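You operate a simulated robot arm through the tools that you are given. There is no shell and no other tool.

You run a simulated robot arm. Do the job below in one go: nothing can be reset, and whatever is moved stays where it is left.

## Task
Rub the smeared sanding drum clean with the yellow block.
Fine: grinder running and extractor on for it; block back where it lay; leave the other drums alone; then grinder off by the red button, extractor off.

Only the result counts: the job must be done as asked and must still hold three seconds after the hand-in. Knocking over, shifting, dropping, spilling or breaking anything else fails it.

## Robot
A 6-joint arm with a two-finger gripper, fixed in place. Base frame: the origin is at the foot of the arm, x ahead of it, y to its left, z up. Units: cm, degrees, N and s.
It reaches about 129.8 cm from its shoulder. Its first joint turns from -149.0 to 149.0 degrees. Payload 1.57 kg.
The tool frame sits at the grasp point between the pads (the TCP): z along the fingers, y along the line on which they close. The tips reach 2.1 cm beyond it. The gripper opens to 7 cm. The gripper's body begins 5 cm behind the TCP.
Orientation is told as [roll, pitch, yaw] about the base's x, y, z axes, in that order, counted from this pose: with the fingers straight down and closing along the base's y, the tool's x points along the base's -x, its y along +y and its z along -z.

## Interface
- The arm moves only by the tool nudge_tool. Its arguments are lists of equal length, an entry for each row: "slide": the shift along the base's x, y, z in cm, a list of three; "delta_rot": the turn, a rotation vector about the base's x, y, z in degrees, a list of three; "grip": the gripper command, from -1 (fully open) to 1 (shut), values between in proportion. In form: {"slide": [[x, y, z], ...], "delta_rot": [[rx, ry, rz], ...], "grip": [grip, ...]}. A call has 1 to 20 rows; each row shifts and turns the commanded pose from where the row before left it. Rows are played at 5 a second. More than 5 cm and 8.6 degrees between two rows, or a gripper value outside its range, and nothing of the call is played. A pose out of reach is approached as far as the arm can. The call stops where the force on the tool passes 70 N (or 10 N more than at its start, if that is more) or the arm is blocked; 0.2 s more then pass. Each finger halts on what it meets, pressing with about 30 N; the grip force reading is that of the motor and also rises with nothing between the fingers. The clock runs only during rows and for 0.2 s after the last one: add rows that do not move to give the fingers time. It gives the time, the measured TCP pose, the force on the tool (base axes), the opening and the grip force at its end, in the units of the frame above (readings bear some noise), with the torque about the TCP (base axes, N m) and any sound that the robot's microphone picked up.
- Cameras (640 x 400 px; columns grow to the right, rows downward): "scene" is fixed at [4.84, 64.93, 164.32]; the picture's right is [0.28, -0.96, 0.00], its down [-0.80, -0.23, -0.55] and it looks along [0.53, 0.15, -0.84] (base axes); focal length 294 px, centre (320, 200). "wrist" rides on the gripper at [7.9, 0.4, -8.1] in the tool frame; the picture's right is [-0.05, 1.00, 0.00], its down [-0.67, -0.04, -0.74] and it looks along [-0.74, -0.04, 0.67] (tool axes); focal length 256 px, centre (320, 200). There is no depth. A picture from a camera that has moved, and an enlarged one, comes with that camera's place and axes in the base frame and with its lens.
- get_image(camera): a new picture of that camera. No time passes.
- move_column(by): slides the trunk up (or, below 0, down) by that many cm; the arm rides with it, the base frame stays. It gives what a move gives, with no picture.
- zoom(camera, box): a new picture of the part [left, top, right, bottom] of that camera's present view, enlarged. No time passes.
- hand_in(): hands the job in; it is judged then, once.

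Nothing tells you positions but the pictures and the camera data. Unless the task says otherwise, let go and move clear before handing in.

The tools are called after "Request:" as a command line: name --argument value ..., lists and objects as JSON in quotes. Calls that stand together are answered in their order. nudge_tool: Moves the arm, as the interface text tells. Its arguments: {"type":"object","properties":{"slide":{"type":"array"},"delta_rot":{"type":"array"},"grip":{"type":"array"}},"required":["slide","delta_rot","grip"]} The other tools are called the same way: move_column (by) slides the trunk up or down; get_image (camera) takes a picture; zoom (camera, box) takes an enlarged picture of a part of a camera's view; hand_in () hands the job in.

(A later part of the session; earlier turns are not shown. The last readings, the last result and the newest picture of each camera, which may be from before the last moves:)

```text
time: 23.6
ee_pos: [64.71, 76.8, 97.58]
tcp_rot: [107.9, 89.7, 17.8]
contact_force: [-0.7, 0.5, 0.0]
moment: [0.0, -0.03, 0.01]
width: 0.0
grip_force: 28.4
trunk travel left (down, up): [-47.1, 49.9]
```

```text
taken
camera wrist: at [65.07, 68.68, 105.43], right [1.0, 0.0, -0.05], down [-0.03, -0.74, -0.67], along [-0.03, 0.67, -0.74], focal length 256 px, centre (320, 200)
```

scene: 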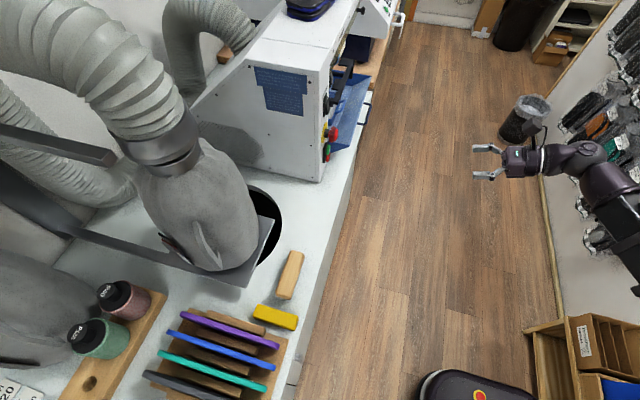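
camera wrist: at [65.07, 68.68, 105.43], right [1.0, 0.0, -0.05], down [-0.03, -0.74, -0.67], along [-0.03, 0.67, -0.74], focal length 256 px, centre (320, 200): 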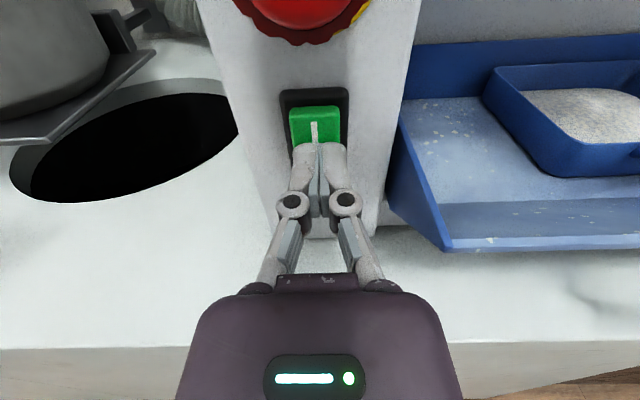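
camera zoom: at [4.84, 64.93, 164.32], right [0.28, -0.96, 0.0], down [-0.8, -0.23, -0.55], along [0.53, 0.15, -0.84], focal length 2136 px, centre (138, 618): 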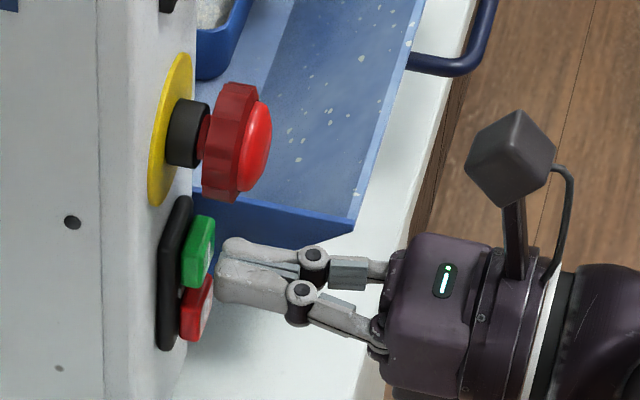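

Request:
zoom --camera "scene" --box '[324, 136, 346, 166]'

Request:
zoom --camera "wrist" --box '[280, 80, 360, 180]'

```text
13.33 times, centred on (335, 151) of scene
camera zoom: at [4.84, 64.93, 164.32], right [0.28, -0.96, 0.0], down [-0.8, -0.23, -0.55], along [0.53, 0.15, -0.84], focal length 3917 px, centre (120, 853)
```

zoom: 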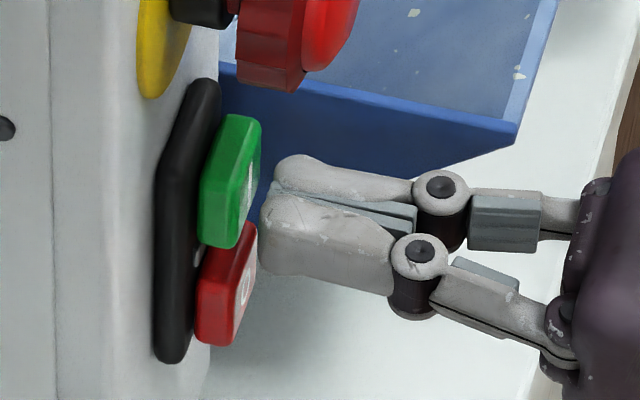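

```text
4.00 times, centred on (320, 130) of wrist
camera zoom: at [65.07, 68.68, 105.43], right [1.0, 0.0, -0.05], down [-0.03, -0.74, -0.67], along [-0.03, 0.67, -0.74], focal length 1024 px, centre (320, 480)
```

zoom: 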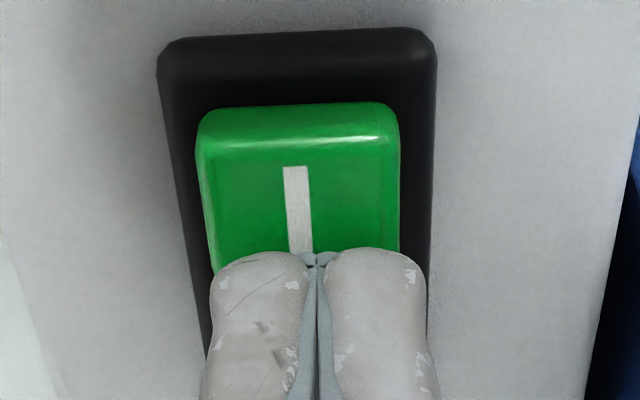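

The tips are about 1 cm low relative to the green "I"; with the face near y≈79.3, the green button centres near z≈98.6 and red near z≈95.1. I'll raise by 1.0 and check before pressing.

Request:
move_column --by 1.0

Request:
zoom --camera "scene" --box '[324, 136, 346, 166]'

Request:
zoom --camera "wrist" --box '[280, 80, 360, 180]'

```text
time: 24.2
ee_pos: [64.66, 76.84, 98.58]
tcp_rot: [107.2, 89.7, 17.2]
contact_force: [0.4, -0.3, 0.4]
moment: [-0.02, -0.02, -0.01]
width: 0.01
grip_force: 29.0
trunk travel left (down, up): [-48.1, 48.9]
```

```text
13.33 times, centred on (335, 151) of scene
camera zoom: at [4.84, 64.93, 164.32], right [0.28, -0.96, 0.0], down [-0.8, -0.23, -0.55], along [0.53, 0.15, -0.84], focal length 3917 px, centre (120, 853)
```

zoom: 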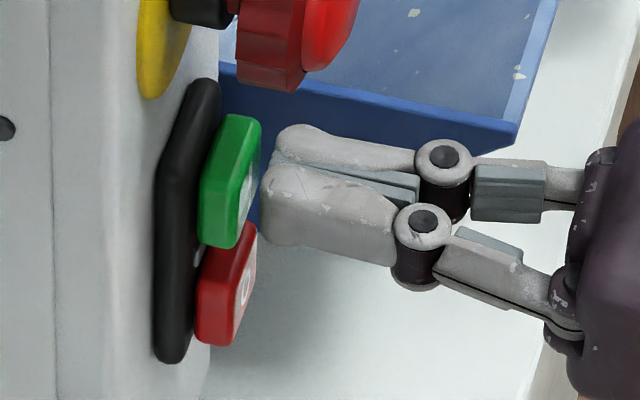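

```text
4.00 times, centred on (320, 130) of wrist
camera zoom: at [65.07, 68.67, 106.42], right [1.0, 0.0, -0.05], down [-0.03, -0.74, -0.67], along [-0.03, 0.67, -0.74], focal length 1024 px, centre (320, 480)
```

zoom: 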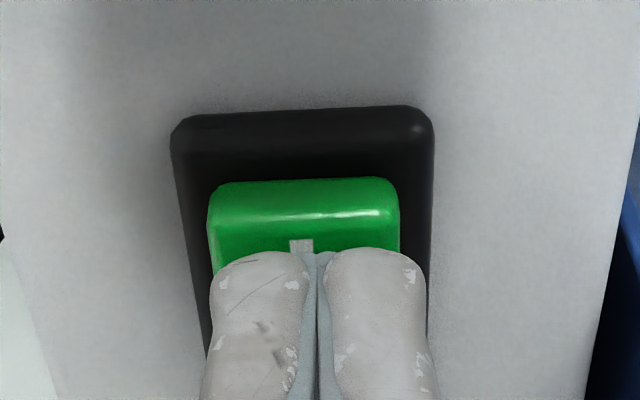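

Now aligned with the green button. Pressing in small steps.

Request:
nudge_tool --slide '[[0, 0.3, 0], [0, 0.25, 0], [0, 0.25, 0]]' --delta_rot '[[0, 0, 0], [0, 0, 0], [0, 0, 0]]' --grip '[1, 1, 1]'

```text
time: 25.0
ee_pos: [64.63, 77.5, 98.7]
tcp_rot: [103.7, 89.6, 13.4]
contact_force: [-0.2, -2.8, 0.3]
moment: [-0.03, -0.03, -0.01]
width: 0.62
grip_force: 29.1
trunk travel left (down, up): [-48.1, 48.9]
heard: click
```

A click was heard. I'll back off and listen / look for the grinder running.

Request:
nudge_tool --slide '[[0, -2, 0], [0, -4, 0], [0, -4, 0], [0, 0, 0]]' --delta_rot '[[0, 0, 0], [0, 0, 0], [0, 0, 0], [0, 0, 0]]' --grip '[1, 1, 1, 1]'

Request:
zoom --camera "scene" --box '[310, 50, 420, 165]'

Request:
get_image --camera "wrist"

```text
time: 26.0
ee_pos: [64.63, 67.52, 98.64]
tcp_rot: [98.7, 89.7, 8.5]
contact_force: [-0.6, -0.2, 0.5]
moment: [-0.01, 0.0, 0.01]
width: 0.01
grip_force: 29.0
trunk travel left (down, up): [-48.1, 48.9]
```

```text
3.48 times, centred on (365, 108) of scene
camera zoom: at [4.84, 64.93, 164.32], right [0.28, -0.96, 0.0], down [-0.8, -0.23, -0.55], along [0.53, 0.15, -0.84], focal length 1022 px, centre (164, 522)
```

zoom: 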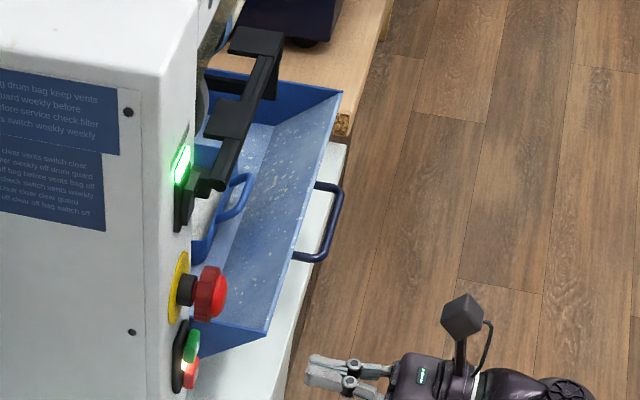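

```text
taken
camera wrist: at [65.0, 59.43, 106.43], right [1.0, 0.0, -0.05], down [-0.03, -0.74, -0.67], along [-0.03, 0.67, -0.74], focal length 256 px, centre (320, 200)
```

wrist: 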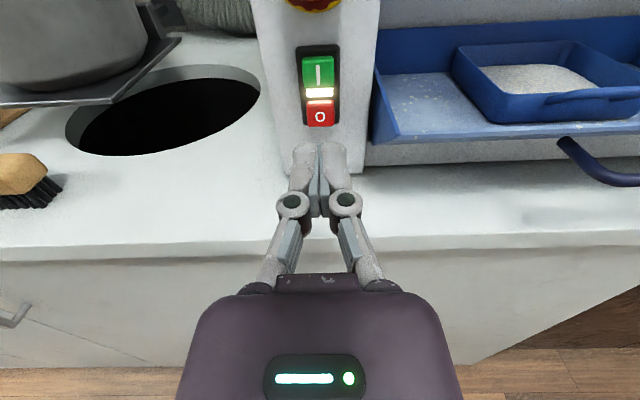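

The lamp between green and red is now lit — grinder running. Next I'll travel along the aisle to in front of the yellow block and look at it closely.

Request:
nudge_tool --slide '[[-3, -3, 0], [-5, -2, 0], [-5, -2.5, 0], [-5, 0, 0], [-5, 0, 0], [-5, 0, 0], [-5, 0, 0], [-5, 0, 0], [-5, 0, 0], [-4.3, 0, 0]]' --delta_rot '[[0, 0, 0], [0, 0, 0], [0, 0, 0], [0, 0, 0], [0, 0, 0], [0, 0, 0], [0, 0, 0], [0, 0, 0], [0, 0, 0], [0, 0, 0]]' --grip '[1, 1, 1, 1, 1, 1, 1, 1, 1, 1]'

Request:
get_image --camera "wrist"

Request:
get_image --camera "scene"

```text
refused: row 2 steps farther than a row can; nothing moved
```

```text
taken
camera wrist: at [65.0, 59.43, 106.43], right [1.0, 0.0, -0.05], down [-0.03, -0.74, -0.67], along [-0.03, 0.67, -0.74], focal length 256 px, centre (320, 200)
```

wrist: 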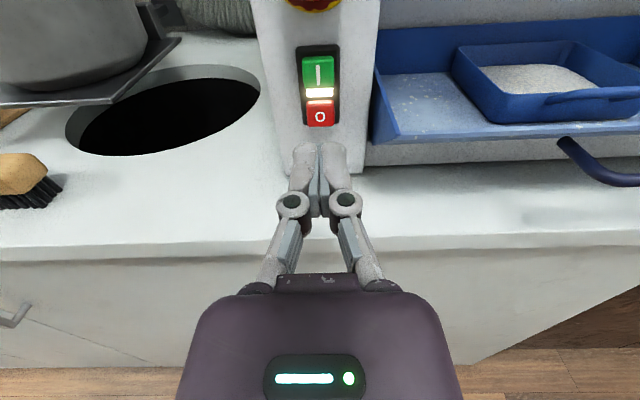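

```text
taken
```

scene: 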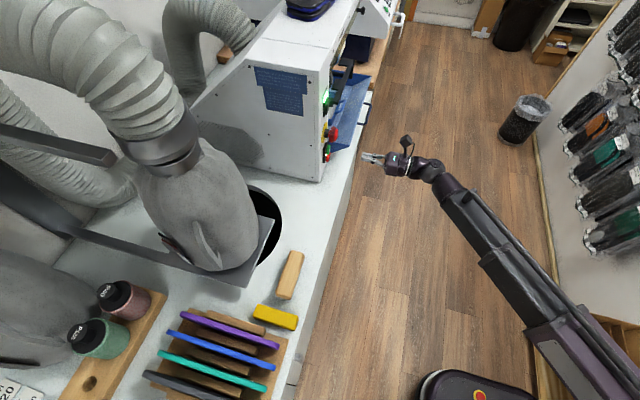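

That row exceeded the step limit (diagonal). I'll resend with smaller steps.

Request:
nudge_tool --slide '[[-2, -3, 0], [-4.3, -2, 0], [-4.3, -2, 0], [-4.7, 0, 0], [-4.7, 0, 0], [-4.7, 0, 0], [-4.7, 0, 0], [-4.7, 0, 0], [-4.7, 0, 0], [-4.7, 0, 0], [-3.8, 0, 0]]' --delta_rot '[[0, 0, 0], [0, 0, 0], [0, 0, 0], [0, 0, 0], [0, 0, 0], [0, 0, 0], [0, 0, 0], [0, 0, 0], [0, 0, 0], [0, 0, 0], [0, 0, 0]]' --grip '[1, 1, 1, 1, 1, 1, 1, 1, 1, 1, 1]'

Request:
get_image --camera "wrist"

Request:
get_image --camera "scene"

```text
time: 28.4
ee_pos: [19.13, 65.33, 98.6]
tcp_rot: [112.8, 89.7, 22.6]
contact_force: [0.5, -1.2, 0.8]
moment: [0.01, -0.02, -0.03]
width: 0.0
grip_force: 28.5
out of reach, approached as far as the arm can: row 9, 10, 11
trunk travel left (down, up): [-48.1, 48.9]
```

```text
taken
camera wrist: at [19.61, 57.2, 106.44], right [1.0, 0.0, -0.05], down [-0.03, -0.74, -0.67], along [-0.03, 0.67, -0.74], focal length 256 px, centre (320, 200)
```

wrist: 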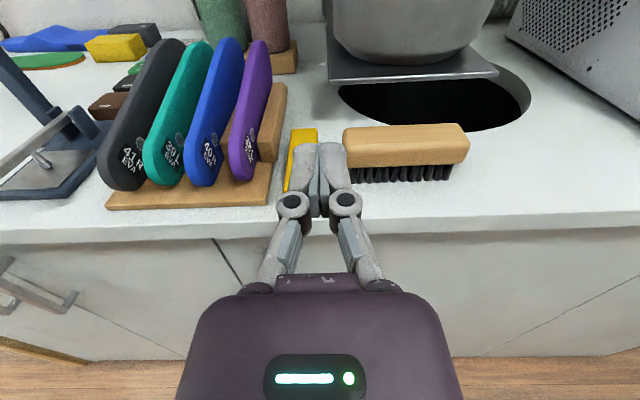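

```text
taken
```

scene: 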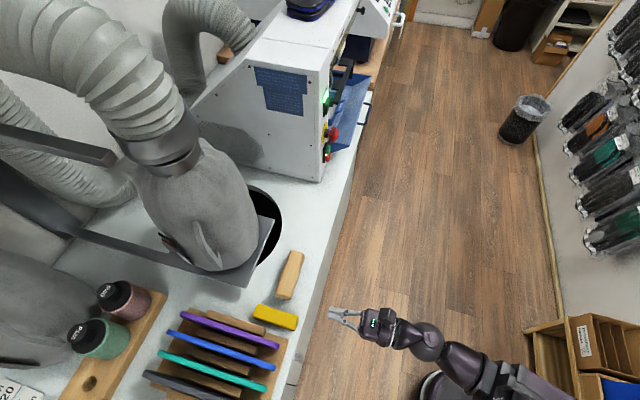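

The arm can't fold closer than y≈65 here, which is fine. I'll zoom in on the block, brush and rack board from this close view.

Request:
zoom --camera "wrist" --box '[240, 100, 400, 220]'

Request:
zoom --camera "scene" --box '[230, 240, 390, 370]'

```text
3.33 times, centred on (320, 160) of wrist
camera zoom: at [19.61, 57.2, 106.44], right [1.0, 0.0, -0.05], down [-0.03, -0.74, -0.67], along [-0.03, 0.67, -0.74], focal length 853 px, centre (320, 333)
```

zoom: 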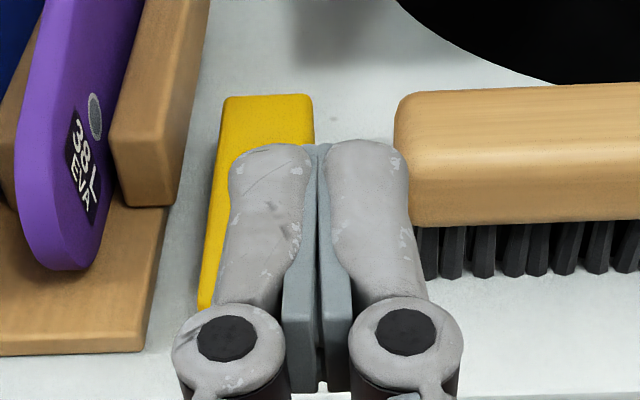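

```text
3.08 times, centred on (310, 305) of scene
camera zoom: at [4.84, 64.93, 164.32], right [0.28, -0.96, 0.0], down [-0.8, -0.23, -0.55], along [0.53, 0.15, -0.84], focal length 904 px, centre (351, -123)
```

zoom: 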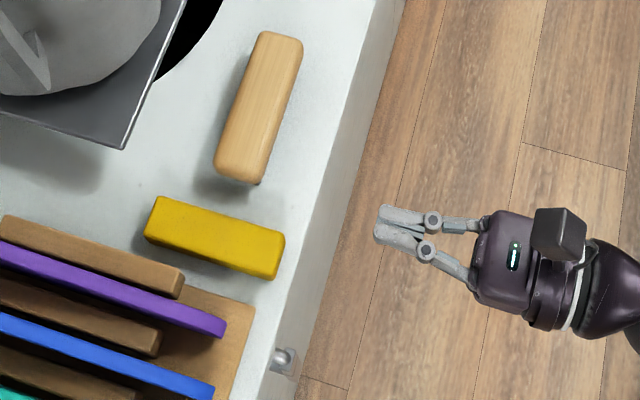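

From here: block centre x≈17.03 (15.4–18.66), rear at y≈84.2, gaps of ~1.9 cm to the board and ~2.6 cm to the brush — enough for the fingers. I'll centre on it, open to ~4.8 cm and lower to grip height off the bench edge.

Request:
nudge_tool --slide '[[0, 2, 0], [-2.1, 0, 0], [0, 0, 0]]' --delta_rot '[[0, 0, 0], [0, 0, 0], [0, 0, 0]]' --grip '[0.3, -0.2, -0.37]'

Request:
move_column --by -8

Request:
get_image --camera "wrist"

Request:
zoom --camera "scene" --box '[230, 240, 390, 370]'

```text
time: 29.2
ee_pos: [17.07, 67.28, 98.68]
tcp_rot: [111.1, 89.7, 21.1]
contact_force: [-0.2, 0.5, 0.7]
moment: [0.02, -0.01, -0.02]
width: 4.78
grip_force: 0.1
trunk travel left (down, up): [-48.1, 48.9]
```

```text
time: 30.4
ee_pos: [17.22, 67.24, 90.72]
tcp_rot: [111.2, 89.7, 21.1]
contact_force: [-1.2, -0.9, 0.2]
moment: [-0.01, 0.01, -0.02]
width: 4.79
grip_force: 0.0
trunk travel left (down, up): [-40.1, 56.9]
```

```text
taken
camera wrist: at [17.56, 59.18, 98.44], right [1.0, 0.0, -0.05], down [-0.03, -0.74, -0.67], along [-0.03, 0.67, -0.74], focal length 256 px, centre (320, 200)
```

wrist: 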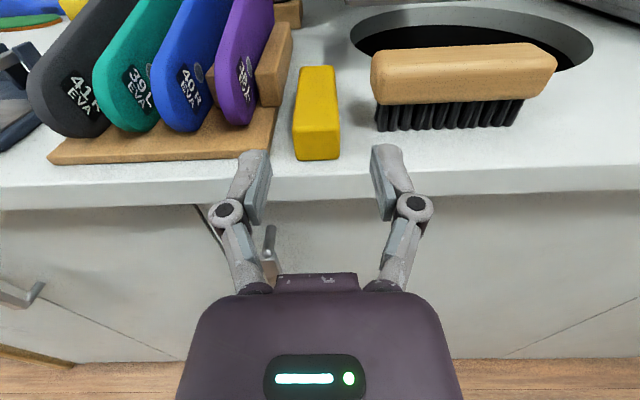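

```text
3.08 times, centred on (310, 305) of scene
camera zoom: at [4.84, 64.93, 164.32], right [0.28, -0.96, 0.0], down [-0.8, -0.23, -0.55], along [0.53, 0.15, -0.84], focal length 904 px, centre (351, -123)
```

zoom: 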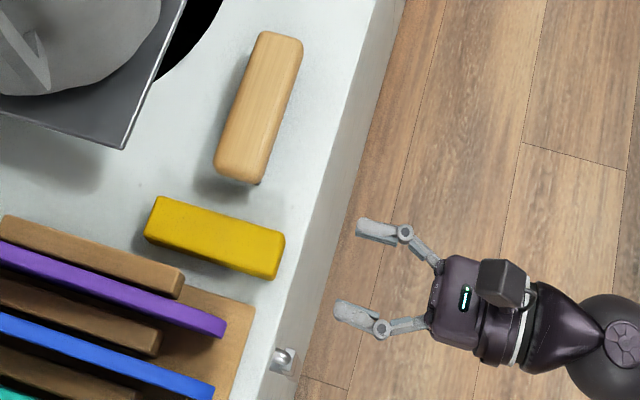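

Request:
zoom --camera "wrist" --box '[220, 50, 420, 200]'

Request:
zoom --camera "wrist" --box '[280, 120, 360, 180]'

```text
2.67 times, centred on (320, 125) of wrist
camera zoom: at [17.56, 59.18, 98.44], right [1.0, 0.0, -0.05], down [-0.03, -0.74, -0.67], along [-0.03, 0.67, -0.74], focal length 683 px, centre (320, 400)
```

zoom: 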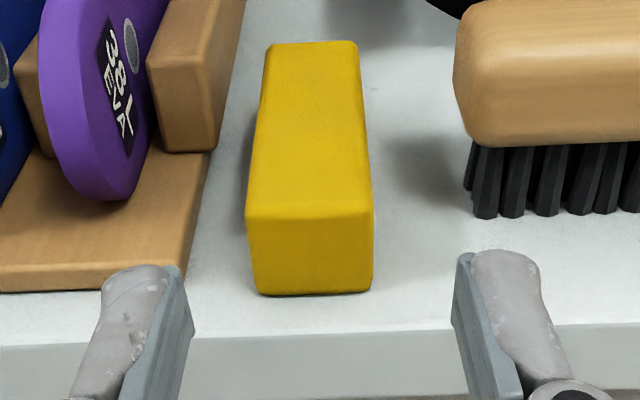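

```text
6.67 times, centred on (320, 150) of wrist
camera zoom: at [17.56, 59.18, 98.44], right [1.0, 0.0, -0.05], down [-0.03, -0.74, -0.67], along [-0.03, 0.67, -0.74], focal length 1707 px, centre (320, 533)
```

zoom: 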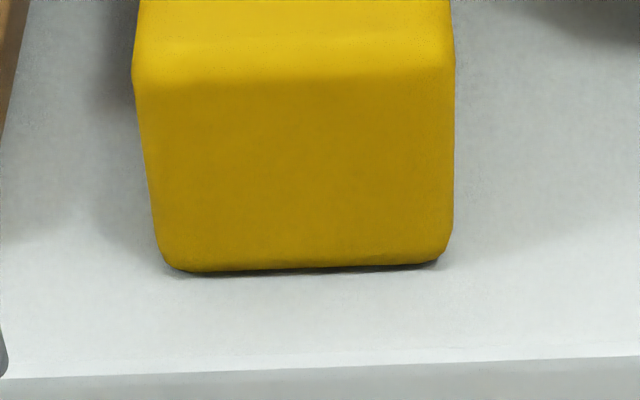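

The block sits at x≈16.88, y≈74–84.5. I'll narrow to ~4 cm opening, lower to z≈88.3, and advance partway, then check alignment.

Request:
move_column --by -2.4

Request:
nudge_tool --slide '[[-0.25, 1.5, 0], [0, 2, 0], [0, 1, 0]]' --delta_rot '[[0, 0, 0], [0, 0, 0], [0, 0, 0]]' --grip '[-0.14, -0.14, -0.14]'

Request:
get_image --camera "wrist"

Request:
zoom --camera "scene" --box '[240, 260, 360, 360]'

Request:
zoom --camera "wrist" --box '[240, 40, 400, 240]'

```text
time: 31.1
ee_pos: [17.08, 67.25, 88.22]
tcp_rot: [111.3, 89.8, 21.2]
contact_force: [-0.5, 0.2, -0.6]
moment: [0.0, -0.02, 0.0]
width: 4.78
grip_force: 0.0
trunk travel left (down, up): [-37.7, 59.3]
```

```text
time: 31.9
ee_pos: [16.95, 71.93, 88.31]
tcp_rot: [109.4, 89.7, 19.3]
contact_force: [-0.2, 0.1, -0.6]
moment: [-0.02, 0.01, 0.0]
width: 3.99
grip_force: 0.1
trunk travel left (down, up): [-37.7, 59.3]
```

```text
taken
camera wrist: at [17.29, 63.73, 96.03], right [1.0, 0.0, -0.05], down [-0.03, -0.74, -0.67], along [-0.03, 0.67, -0.74], focal length 256 px, centre (320, 200)
```

wrist: 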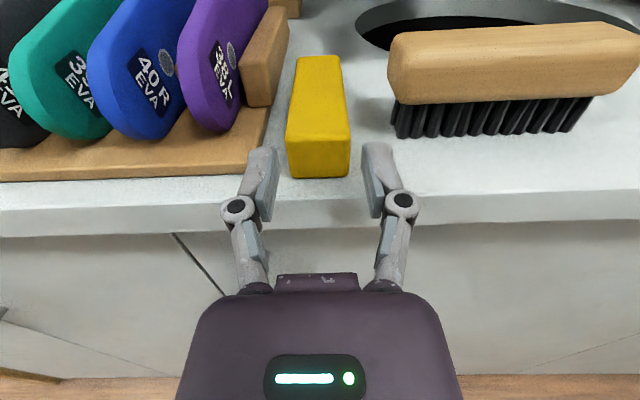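

```text
4.00 times, centred on (300, 310) of scene
camera zoom: at [4.84, 64.93, 164.32], right [0.28, -0.96, 0.0], down [-0.8, -0.23, -0.55], along [0.53, 0.15, -0.84], focal length 1175 px, centre (400, -240)
```

zoom: 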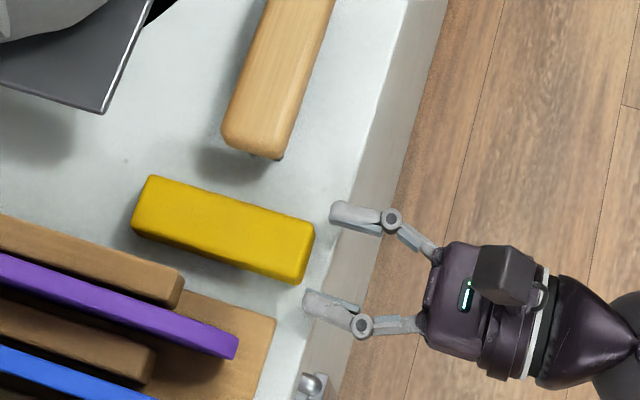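

```text
2.00 times, centred on (320, 140) of wrist
camera zoom: at [17.29, 63.73, 96.03], right [1.0, 0.0, -0.05], down [-0.03, -0.74, -0.67], along [-0.03, 0.67, -0.74], focal length 512 px, centre (320, 320)
```

zoom: 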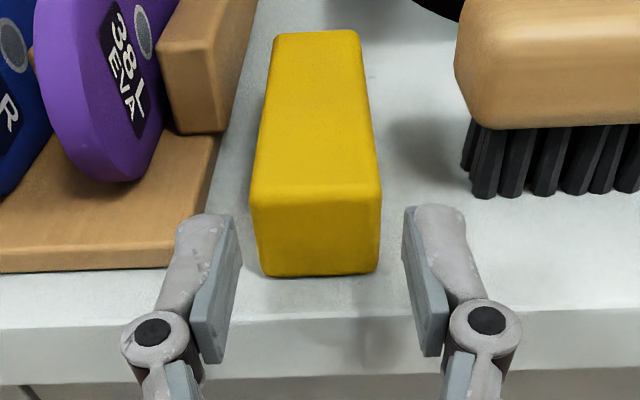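

Centred between the fingers. Advancing onto the block and closing.

Request:
nudge_tool --slide '[[0, 1.5, 0], [0, 1.5, 0], [0, 1.4, 0]]' --delta_rot '[[0, 0, 0], [0, 0, 0], [0, 0, 0]]' --grip '[-0.14, -0.14, -0.14]'

Request:
get_image --camera "wrist"

Request:
zoom --camera "scene" --box '[240, 260, 360, 360]'

```text
time: 32.7
ee_pos: [16.83, 76.09, 88.23]
tcp_rot: [112.8, 89.6, 22.7]
contact_force: [0.4, 0.2, 0.0]
moment: [0.0, 0.01, 0.01]
width: 4.0
grip_force: 0.1
trunk travel left (down, up): [-37.7, 59.3]
```

```text
taken
camera wrist: at [17.26, 68.12, 96.03], right [1.0, 0.0, -0.05], down [-0.03, -0.74, -0.67], along [-0.03, 0.67, -0.74], focal length 256 px, centre (320, 200)
```

wrist: 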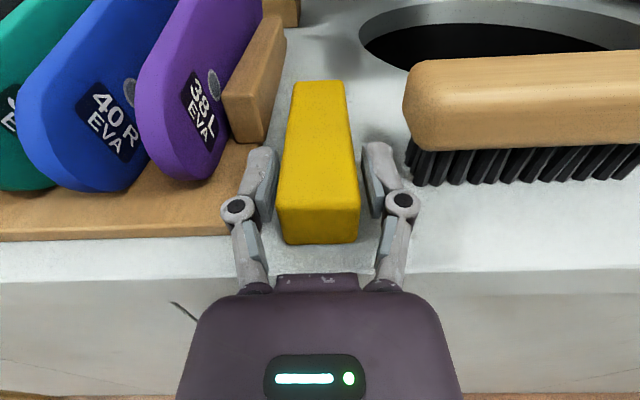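

```text
4.00 times, centred on (300, 310) of scene
camera zoom: at [4.84, 64.93, 164.32], right [0.28, -0.96, 0.0], down [-0.8, -0.23, -0.55], along [0.53, 0.15, -0.84], focal length 1175 px, centre (400, -240)
```

zoom: 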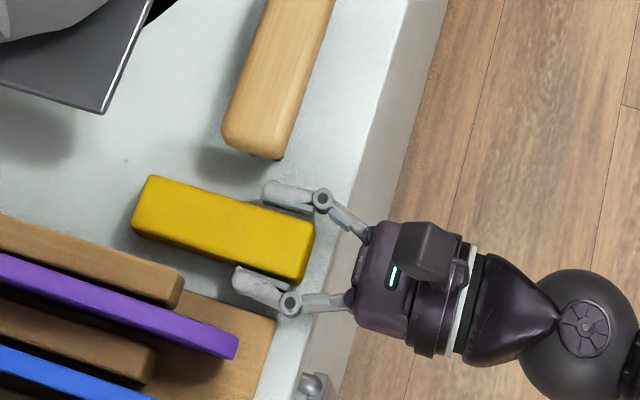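

Fingers straddle the block with clearance on both sides. Closing.

Request:
nudge_tool --slide '[[0, 0, 0], [0, 0, 0], [0, 0, 0], [0, 0, 0]]' --delta_rot '[[0, 0, 0], [0, 0, 0], [0, 0, 0], [0, 0, 0]]' --grip '[0.1, 1, 1, 1]'

Request:
get_image --camera "wrist"

Request:
zoom --camera "scene" --box '[240, 260, 360, 360]'

```text
time: 33.7
ee_pos: [16.87, 76.15, 88.32]
tcp_rot: [113.0, 89.6, 23.0]
contact_force: [-0.5, -0.5, 0.7]
moment: [0.03, 0.07, 0.06]
width: 3.3
grip_force: 30.0
trunk travel left (down, up): [-37.7, 59.3]
```

```text
taken
camera wrist: at [17.25, 68.08, 96.04], right [1.0, 0.0, -0.05], down [-0.03, -0.74, -0.67], along [-0.03, 0.67, -0.74], focal length 256 px, centre (320, 200)
```

wrist: 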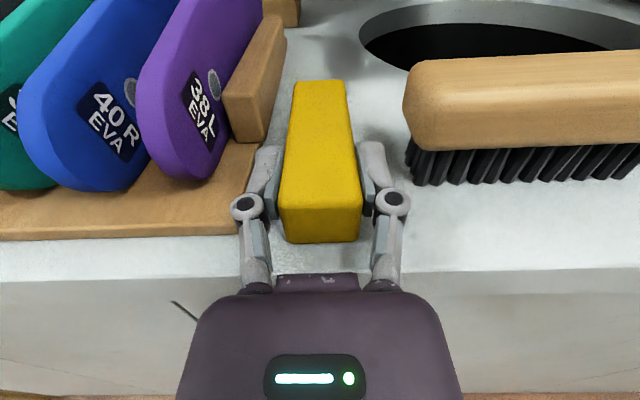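

```text
4.00 times, centred on (300, 310) of scene
camera zoom: at [4.84, 64.93, 164.32], right [0.28, -0.96, 0.0], down [-0.8, -0.23, -0.55], along [0.53, 0.15, -0.84], focal length 1175 px, centre (400, -240)
```

zoom: 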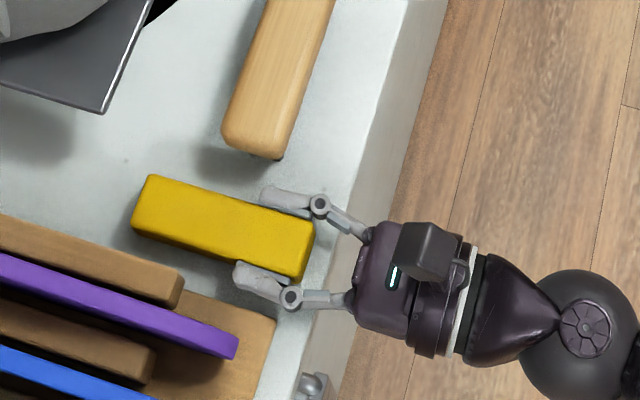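

Block is held (3.3 cm, 30 N). Lifting 5 cm, then checking.

Request:
move_column --by 5

Request:
get_image --camera "wrist"

Request:
zoom --camera "scene" --box '[240, 260, 360, 360]'

```text
time: 34.6
ee_pos: [16.77, 76.18, 93.24]
tcp_rot: [110.8, 89.7, 20.8]
contact_force: [0.1, 0.6, -0.1]
moment: [0.02, 0.03, 0.01]
width: 3.37
grip_force: 29.6
trunk travel left (down, up): [-42.7, 54.3]
```

```text
taken
camera wrist: at [17.25, 68.1, 101.02], right [1.0, 0.0, -0.05], down [-0.03, -0.74, -0.67], along [-0.03, 0.67, -0.74], focal length 256 px, centre (320, 200)
```

wrist: 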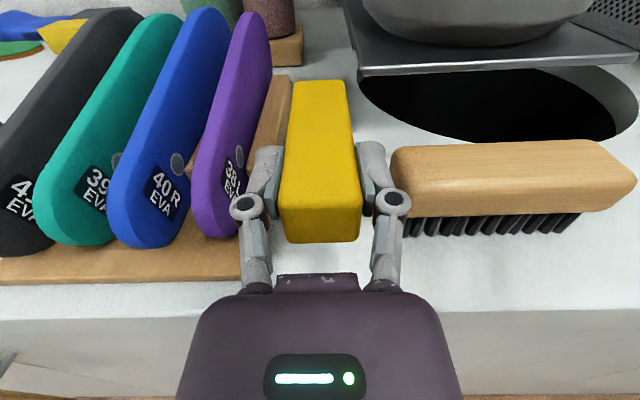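

```text
4.00 times, centred on (300, 310) of scene
camera zoom: at [4.84, 64.93, 164.32], right [0.28, -0.96, 0.0], down [-0.8, -0.23, -0.55], along [0.53, 0.15, -0.84], focal length 1175 px, centre (400, -240)
```

zoom: 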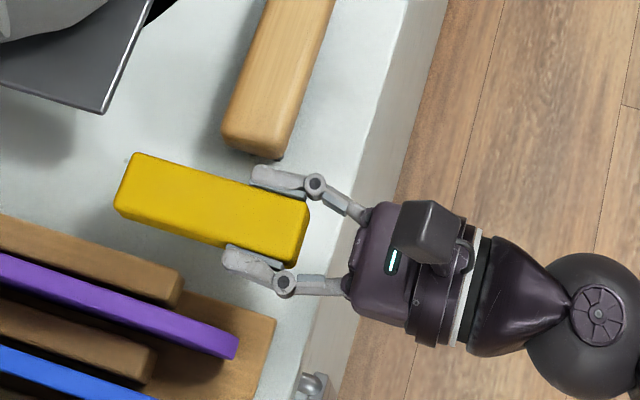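

Lifted cleanly. Now back off from the bench and travel along the aisle towards the drum.

Request:
nudge_tool --slide '[[0, -3.2, 0], [0, -3.2, 0], [0, -3, 0], [4, 0, 0], [4.5, 0, 0], [4.5, -1, 0], [4.5, -1, 0], [4.5, -1, 0], [4.5, -1, 0], [4.5, 0, 0], [4.5, 0, 0], [4.5, 0, 0], [4.5, 0, 0]]' --delta_rot '[[0, 0, 0], [0, 0, 0], [0, 0, 0], [0, 0, 0], [0, 0, 0], [0, 0, 0], [0, 0, 0], [0, 0, 0], [0, 0, 0], [0, 0, 0], [0, 0, 0], [0, 0, 0], [0, 0, 0]]' --grip '[1, 1, 1, 1, 1, 1, 1, 1, 1, 1, 1, 1, 1]'

Request:
move_column --by 24

Request:
get_image --camera "wrist"

Request:
get_image --camera "scene"

```text
time: 37.4
ee_pos: [61.42, 62.75, 93.21]
tcp_rot: [113.1, 89.8, 23.0]
contact_force: [0.5, 0.2, -0.6]
moment: [-0.03, 0.01, -0.04]
width: 3.31
grip_force: 29.5
trunk travel left (down, up): [-42.7, 54.3]
```

```text
time: 39.9
ee_pos: [61.22, 62.76, 117.22]
tcp_rot: [114.2, 89.7, 24.1]
contact_force: [-0.2, 0.6, -1.4]
moment: [-0.02, -0.01, 0.0]
width: 3.34
grip_force: 30.1
trunk travel left (down, up): [-66.7, 30.3]
```

```text
taken
camera wrist: at [61.7, 54.59, 125.02], right [1.0, 0.0, -0.05], down [-0.03, -0.74, -0.67], along [-0.03, 0.67, -0.74], focal length 256 px, centre (320, 200)
```

wrist: 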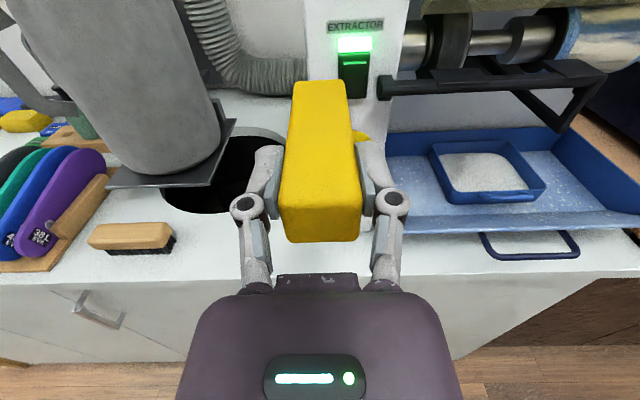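

```text
taken
```

scene: 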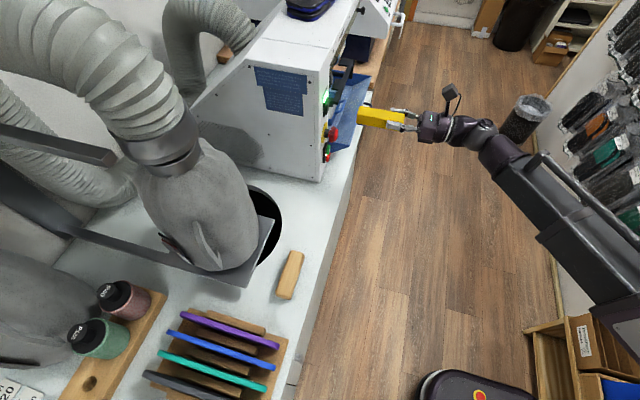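

Block held steady. Moving on in front of the drum (staying back at y≈62) for a close look.

Request:
nudge_tool --slide '[[4.5, 0, 0], [4.5, 0, 0], [4.5, 0, 0], [4.5, 0, 0], [4.5, 0, 0]]' --delta_rot '[[0, 0, 0], [0, 0, 0], [0, 0, 0], [0, 0, 0], [0, 0, 0]]' --grip '[1, 1, 1, 1, 1]'

Request:
get_image --camera "wrist"

Request:
zoom --camera "wrist" --box '[240, 0, 480, 150]'

Request:
zoom --camera "scene" --box '[300, 40, 460, 140]'

```text
time: 41.1
ee_pos: [83.96, 62.62, 117.22]
tcp_rot: [122.8, 89.7, 32.8]
contact_force: [-0.5, -0.7, -0.3]
moment: [0.0, -0.03, 0.0]
width: 3.32
grip_force: 30.1
trunk travel left (down, up): [-66.7, 30.3]
```

```text
taken
camera wrist: at [84.27, 54.62, 124.98], right [1.0, 0.0, -0.05], down [-0.03, -0.74, -0.67], along [-0.03, 0.67, -0.74], focal length 256 px, centre (320, 200)
```

wrist: 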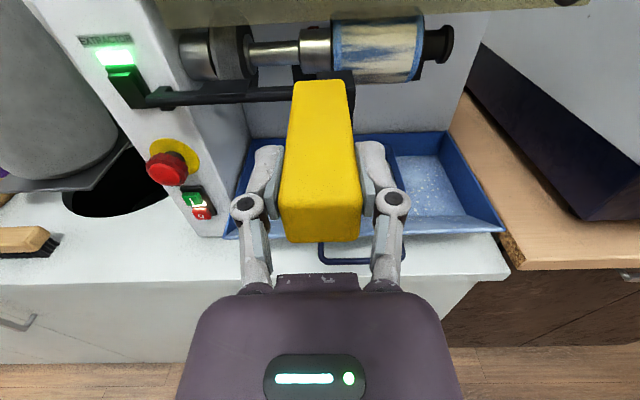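

```text
2.67 times, centred on (360, 75) of wrist
camera zoom: at [84.27, 54.62, 124.98], right [1.0, 0.0, -0.05], down [-0.03, -0.74, -0.67], along [-0.03, 0.67, -0.74], focal length 683 px, centre (213, 533)
```

zoom: 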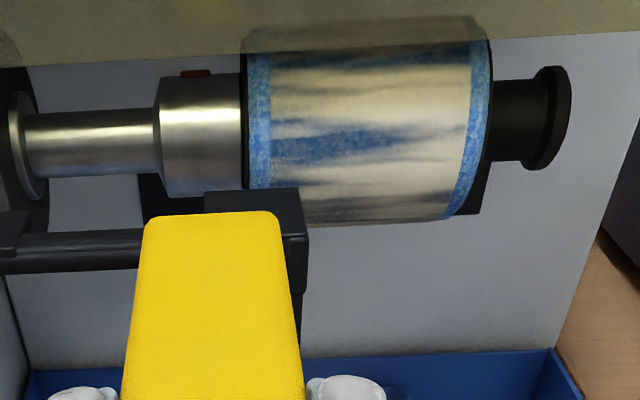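

```text
4.00 times, centred on (380, 90) of scene
camera zoom: at [4.84, 64.93, 164.32], right [0.28, -0.96, 0.0], down [-0.8, -0.23, -0.55], along [0.53, 0.15, -0.84], focal length 1175 px, centre (80, 640)
```

zoom: 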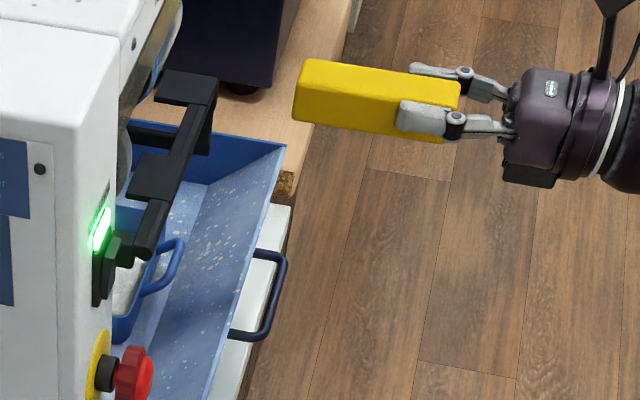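

The drum is spinning (pattern changed). Drum axis y≈86.4, z≈114.8, sleeve x≈85.3–94.0; the tool-rest pad covers x 82.8–87.1 with its top at z≈114.3. I'll set the block's bottom just above that, and approach first at x≈90.4, beyond the rest.

Request:
move_column --by -0.6

Request:
nudge_tool --slide '[[3.2, 0, 0], [3.2, 0, 0], [0, 3, 0], [0, 3, 0], [0, 3, 0]]' --delta_rot '[[0, 0, 0], [0, 0, 0], [0, 0, 0], [0, 0, 0], [0, 0, 0]]' --grip '[1, 1, 1, 1, 1]'

Request:
get_image --camera "wrist"

Request:
zoom --camera "wrist" --box '[200, 0, 440, 150]'

Request:
zoom --camera "scene" --box '[320, 40, 440, 120]'

```text
time: 41.6
ee_pos: [83.74, 62.66, 116.67]
tcp_rot: [121.9, 89.5, 31.9]
contact_force: [-0.1, -0.5, -1.1]
moment: [-0.05, 0.01, 0.0]
width: 3.32
grip_force: 30.2
trunk travel left (down, up): [-66.1, 30.9]
```

```text
time: 42.8
ee_pos: [90.32, 71.74, 116.6]
tcp_rot: [125.0, 89.6, 34.8]
contact_force: [1.0, 0.8, -1.3]
moment: [-0.05, -0.01, 0.0]
width: 3.31
grip_force: 30.2
trunk travel left (down, up): [-66.1, 30.9]
```

```text
taken
camera wrist: at [90.61, 63.61, 124.42], right [1.0, 0.0, -0.05], down [-0.03, -0.74, -0.67], along [-0.03, 0.67, -0.74], focal length 256 px, centre (320, 200)
```

wrist: 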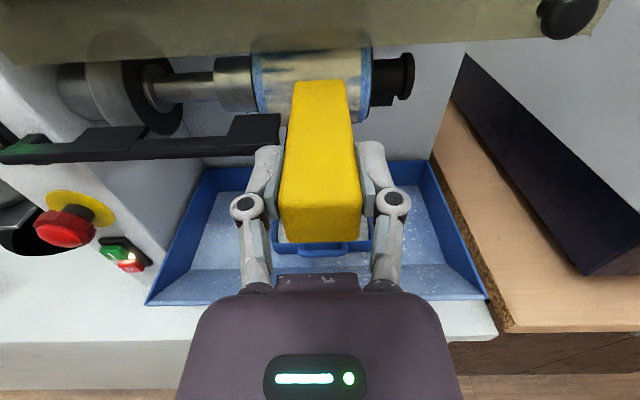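

```text
2.67 times, centred on (320, 75) of wrist
camera zoom: at [90.61, 63.61, 124.42], right [1.0, 0.0, -0.05], down [-0.03, -0.74, -0.67], along [-0.03, 0.67, -0.74], focal length 683 px, centre (320, 533)
```

zoom: 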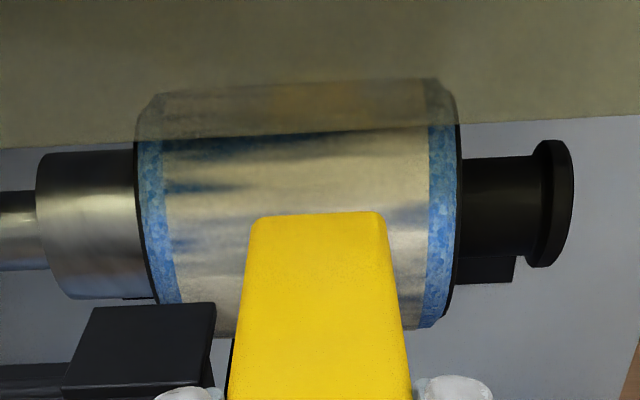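

```text
5.00 times, centred on (380, 80) of scene
camera zoom: at [4.84, 64.93, 164.32], right [0.28, -0.96, 0.0], down [-0.8, -0.23, -0.55], along [0.53, 0.15, -0.84], focal length 1469 px, centre (20, 800)
```

zoom: 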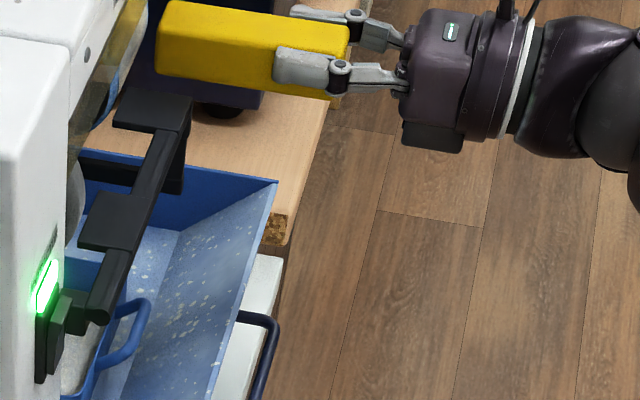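

Aligned in front of the drum. Now creeping forward to gentle contact.

Request:
nudge_tool --slide '[[0, 0.8, 0], [0, 0.7, 0], [0, 0.3, 0], [0, 0.2, 0], [0, 0.2, 0]]' --delta_rot '[[0, 0, 0], [0, 0, 0], [0, 0, 0], [0, 0, 0], [0, 0, 0]]' --grip '[1, 1, 1, 1, 1]'

Request:
zoom --camera "wrist" --box '[200, 0, 440, 150]'

```text
time: 44.0
ee_pos: [90.23, 74.04, 116.73]
tcp_rot: [134.6, 89.6, 44.5]
contact_force: [-0.6, -1.1, -0.9]
moment: [-0.02, -0.01, 0.0]
width: 3.35
grip_force: 30.3
trunk travel left (down, up): [-66.1, 30.9]
```

```text
2.67 times, centred on (320, 75) of wrist
camera zoom: at [90.58, 65.81, 124.45], right [1.0, 0.0, -0.05], down [-0.03, -0.74, -0.67], along [-0.04, 0.67, -0.74], focal length 683 px, centre (320, 533)
```

zoom: 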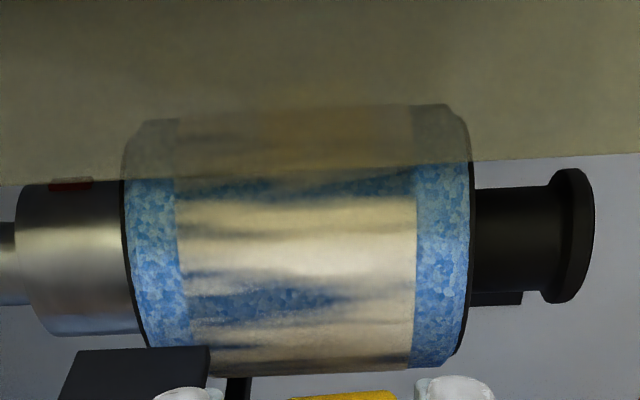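

The block no longer shows where it was — it may have swung in the grip. Checking the full views.

Request:
get_image --camera "wrist"

Request:
zoom --camera "scene" --box '[320, 40, 440, 120]'

```text
taken
camera wrist: at [90.58, 65.81, 124.45], right [1.0, 0.0, -0.05], down [-0.03, -0.74, -0.67], along [-0.04, 0.67, -0.74], focal length 256 px, centre (320, 200)
```

wrist: 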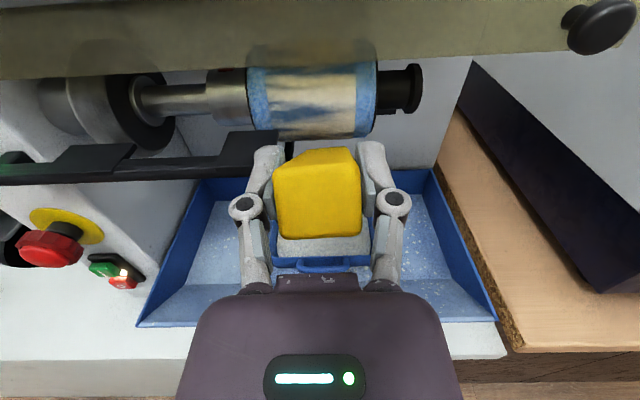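

```text
5.00 times, centred on (380, 80) of scene
camera zoom: at [4.84, 64.93, 164.32], right [0.28, -0.96, 0.0], down [-0.8, -0.23, -0.55], along [0.53, 0.15, -0.84], focal length 1469 px, centre (20, 800)
```

zoom: 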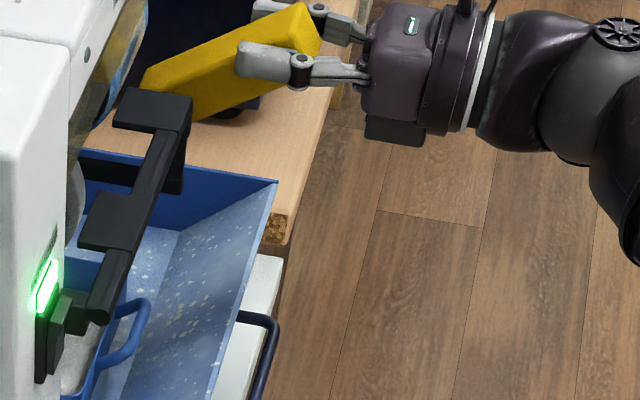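

The drum's front runs downward and swung the block in the grip (weak about the closing axis). Better: set the block back at its spot, regrip it from above at its middle, and present its long flat side across the drum so the drag can't twist it. First I'll back away.

Request:
nudge_tool --slide '[[0, -1, 0], [0, -3, 0], [0, -4, 0], [0, -4, 0]]' --delta_rot '[[0, 0, 0], [0, 0, 0], [0, 0, 0], [0, 0, 0]]' --grip '[1, 1, 1, 1]'

Request:
get_image --camera "wrist"

Request:
zoom --camera "wrist" --box '[240, 0, 420, 120]'

Request:
zoom --camera "scene" --box '[340, 40, 480, 130]'

```text
time: 45.0
ee_pos: [90.19, 61.63, 116.59]
tcp_rot: [126.4, 89.6, 36.4]
contact_force: [-0.2, 0.6, -1.3]
moment: [-0.06, 0.01, -0.01]
width: 3.34
grip_force: 29.6
trunk travel left (down, up): [-66.1, 30.9]
```

```text
taken
camera wrist: at [90.53, 53.59, 124.46], right [1.0, 0.0, -0.05], down [-0.03, -0.74, -0.67], along [-0.03, 0.67, -0.74], focal length 256 px, centre (320, 200)
```

wrist: 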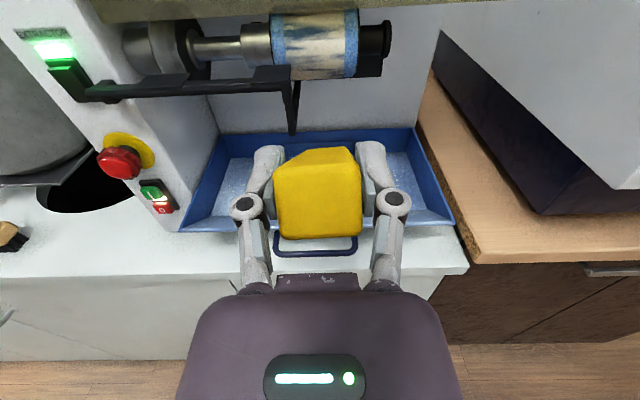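

```text
3.33 times, centred on (330, 60) of wrist
camera zoom: at [90.53, 53.59, 124.46], right [1.0, 0.0, -0.05], down [-0.03, -0.74, -0.67], along [-0.03, 0.67, -0.74], focal length 853 px, centre (287, 667)
```

zoom: 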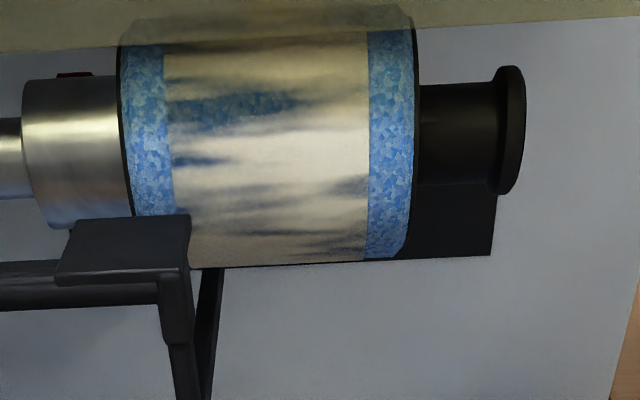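

```text
4.44 times, centred on (410, 85) of scene
camera zoom: at [4.84, 64.93, 164.32], right [0.28, -0.96, 0.0], down [-0.8, -0.23, -0.55], along [0.53, 0.15, -0.84], focal length 1306 px, centre (-80, 711)
```

zoom: 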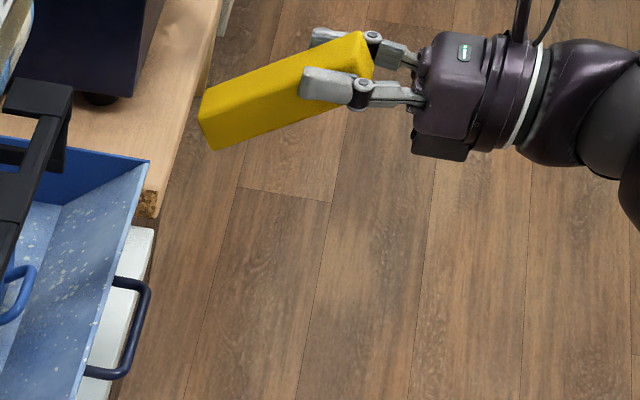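

Useful: the clean blue bands at the drum ends have widened, so even that brief contact cleaned some smear. Now I'll carry the block back along the aisle to its spot to relay it flat and regrip.

Request:
nudge_tool --slide '[[-4.7, 0, 0], [-4.7, 0, 0], [-4.7, 0, 0], [-4.7, 0, 0], [-4.7, 0, 0], [-4.7, 0, 0], [-4.7, 0, 0], [-4.7, 0, 0], [-4.7, 0, 0], [-4.7, 0.5, 0], [-4.7, 1, 0], [-4.7, 1, 0], [-4.7, 1, 0], [-4.7, 1, 0], [-4.7, 0.8, 0], [-2.85, 0, 0], [0, 0, 0]]' --delta_rot '[[0, 0, 0], [0, 0, 0], [0, 0, 0], [0, 0, 0], [0, 0, 0], [0, 0, 0], [0, 0, 0], [0, 0, 0], [0, 0, 0], [0, 0, 0], [0, 0, 0], [0, 0, 0], [0, 0, 0], [0, 0, 0], [0, 0, 0], [0, 0, 0], [0, 0, 0]]' --grip '[1, 1, 1, 1, 1, 1, 1, 1, 1, 1, 1, 1, 1, 1, 1, 1, 1]'

Request:
move_column --by -17.6

Request:
get_image --camera "wrist"

Request:
get_image --camera "scene"

```text
time: 48.6
ee_pos: [16.74, 67.16, 116.72]
tcp_rot: [122.2, 89.7, 32.0]
contact_force: [-0.7, 0.0, -0.3]
moment: [-0.01, 0.0, 0.0]
width: 3.35
grip_force: 30.2
trunk travel left (down, up): [-66.1, 30.9]
```

```text
time: 50.6
ee_pos: [16.76, 67.21, 99.12]
tcp_rot: [121.3, 89.6, 31.2]
contact_force: [-0.3, 0.1, -0.4]
moment: [-0.05, -0.02, 0.01]
width: 3.34
grip_force: 30.3
trunk travel left (down, up): [-48.5, 48.5]
```

```text
taken
camera wrist: at [17.14, 59.08, 106.85], right [1.0, 0.0, -0.05], down [-0.03, -0.74, -0.67], along [-0.03, 0.67, -0.74], focal length 256 px, centre (320, 200)
```

wrist: 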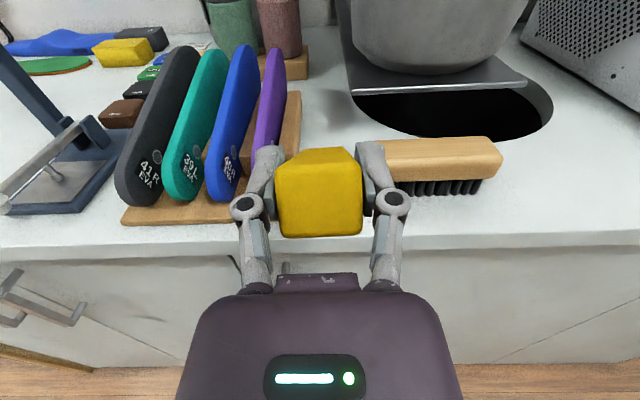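

```text
taken
```

scene: 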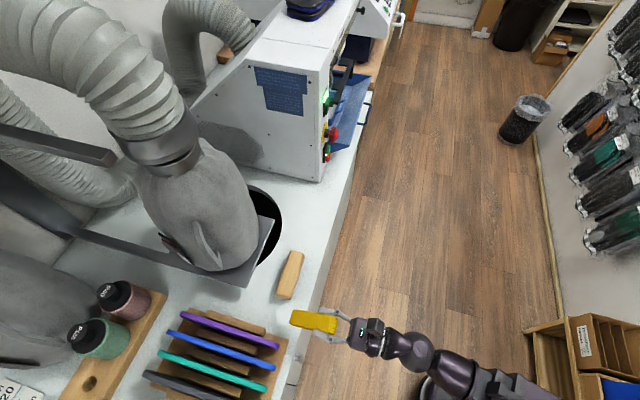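

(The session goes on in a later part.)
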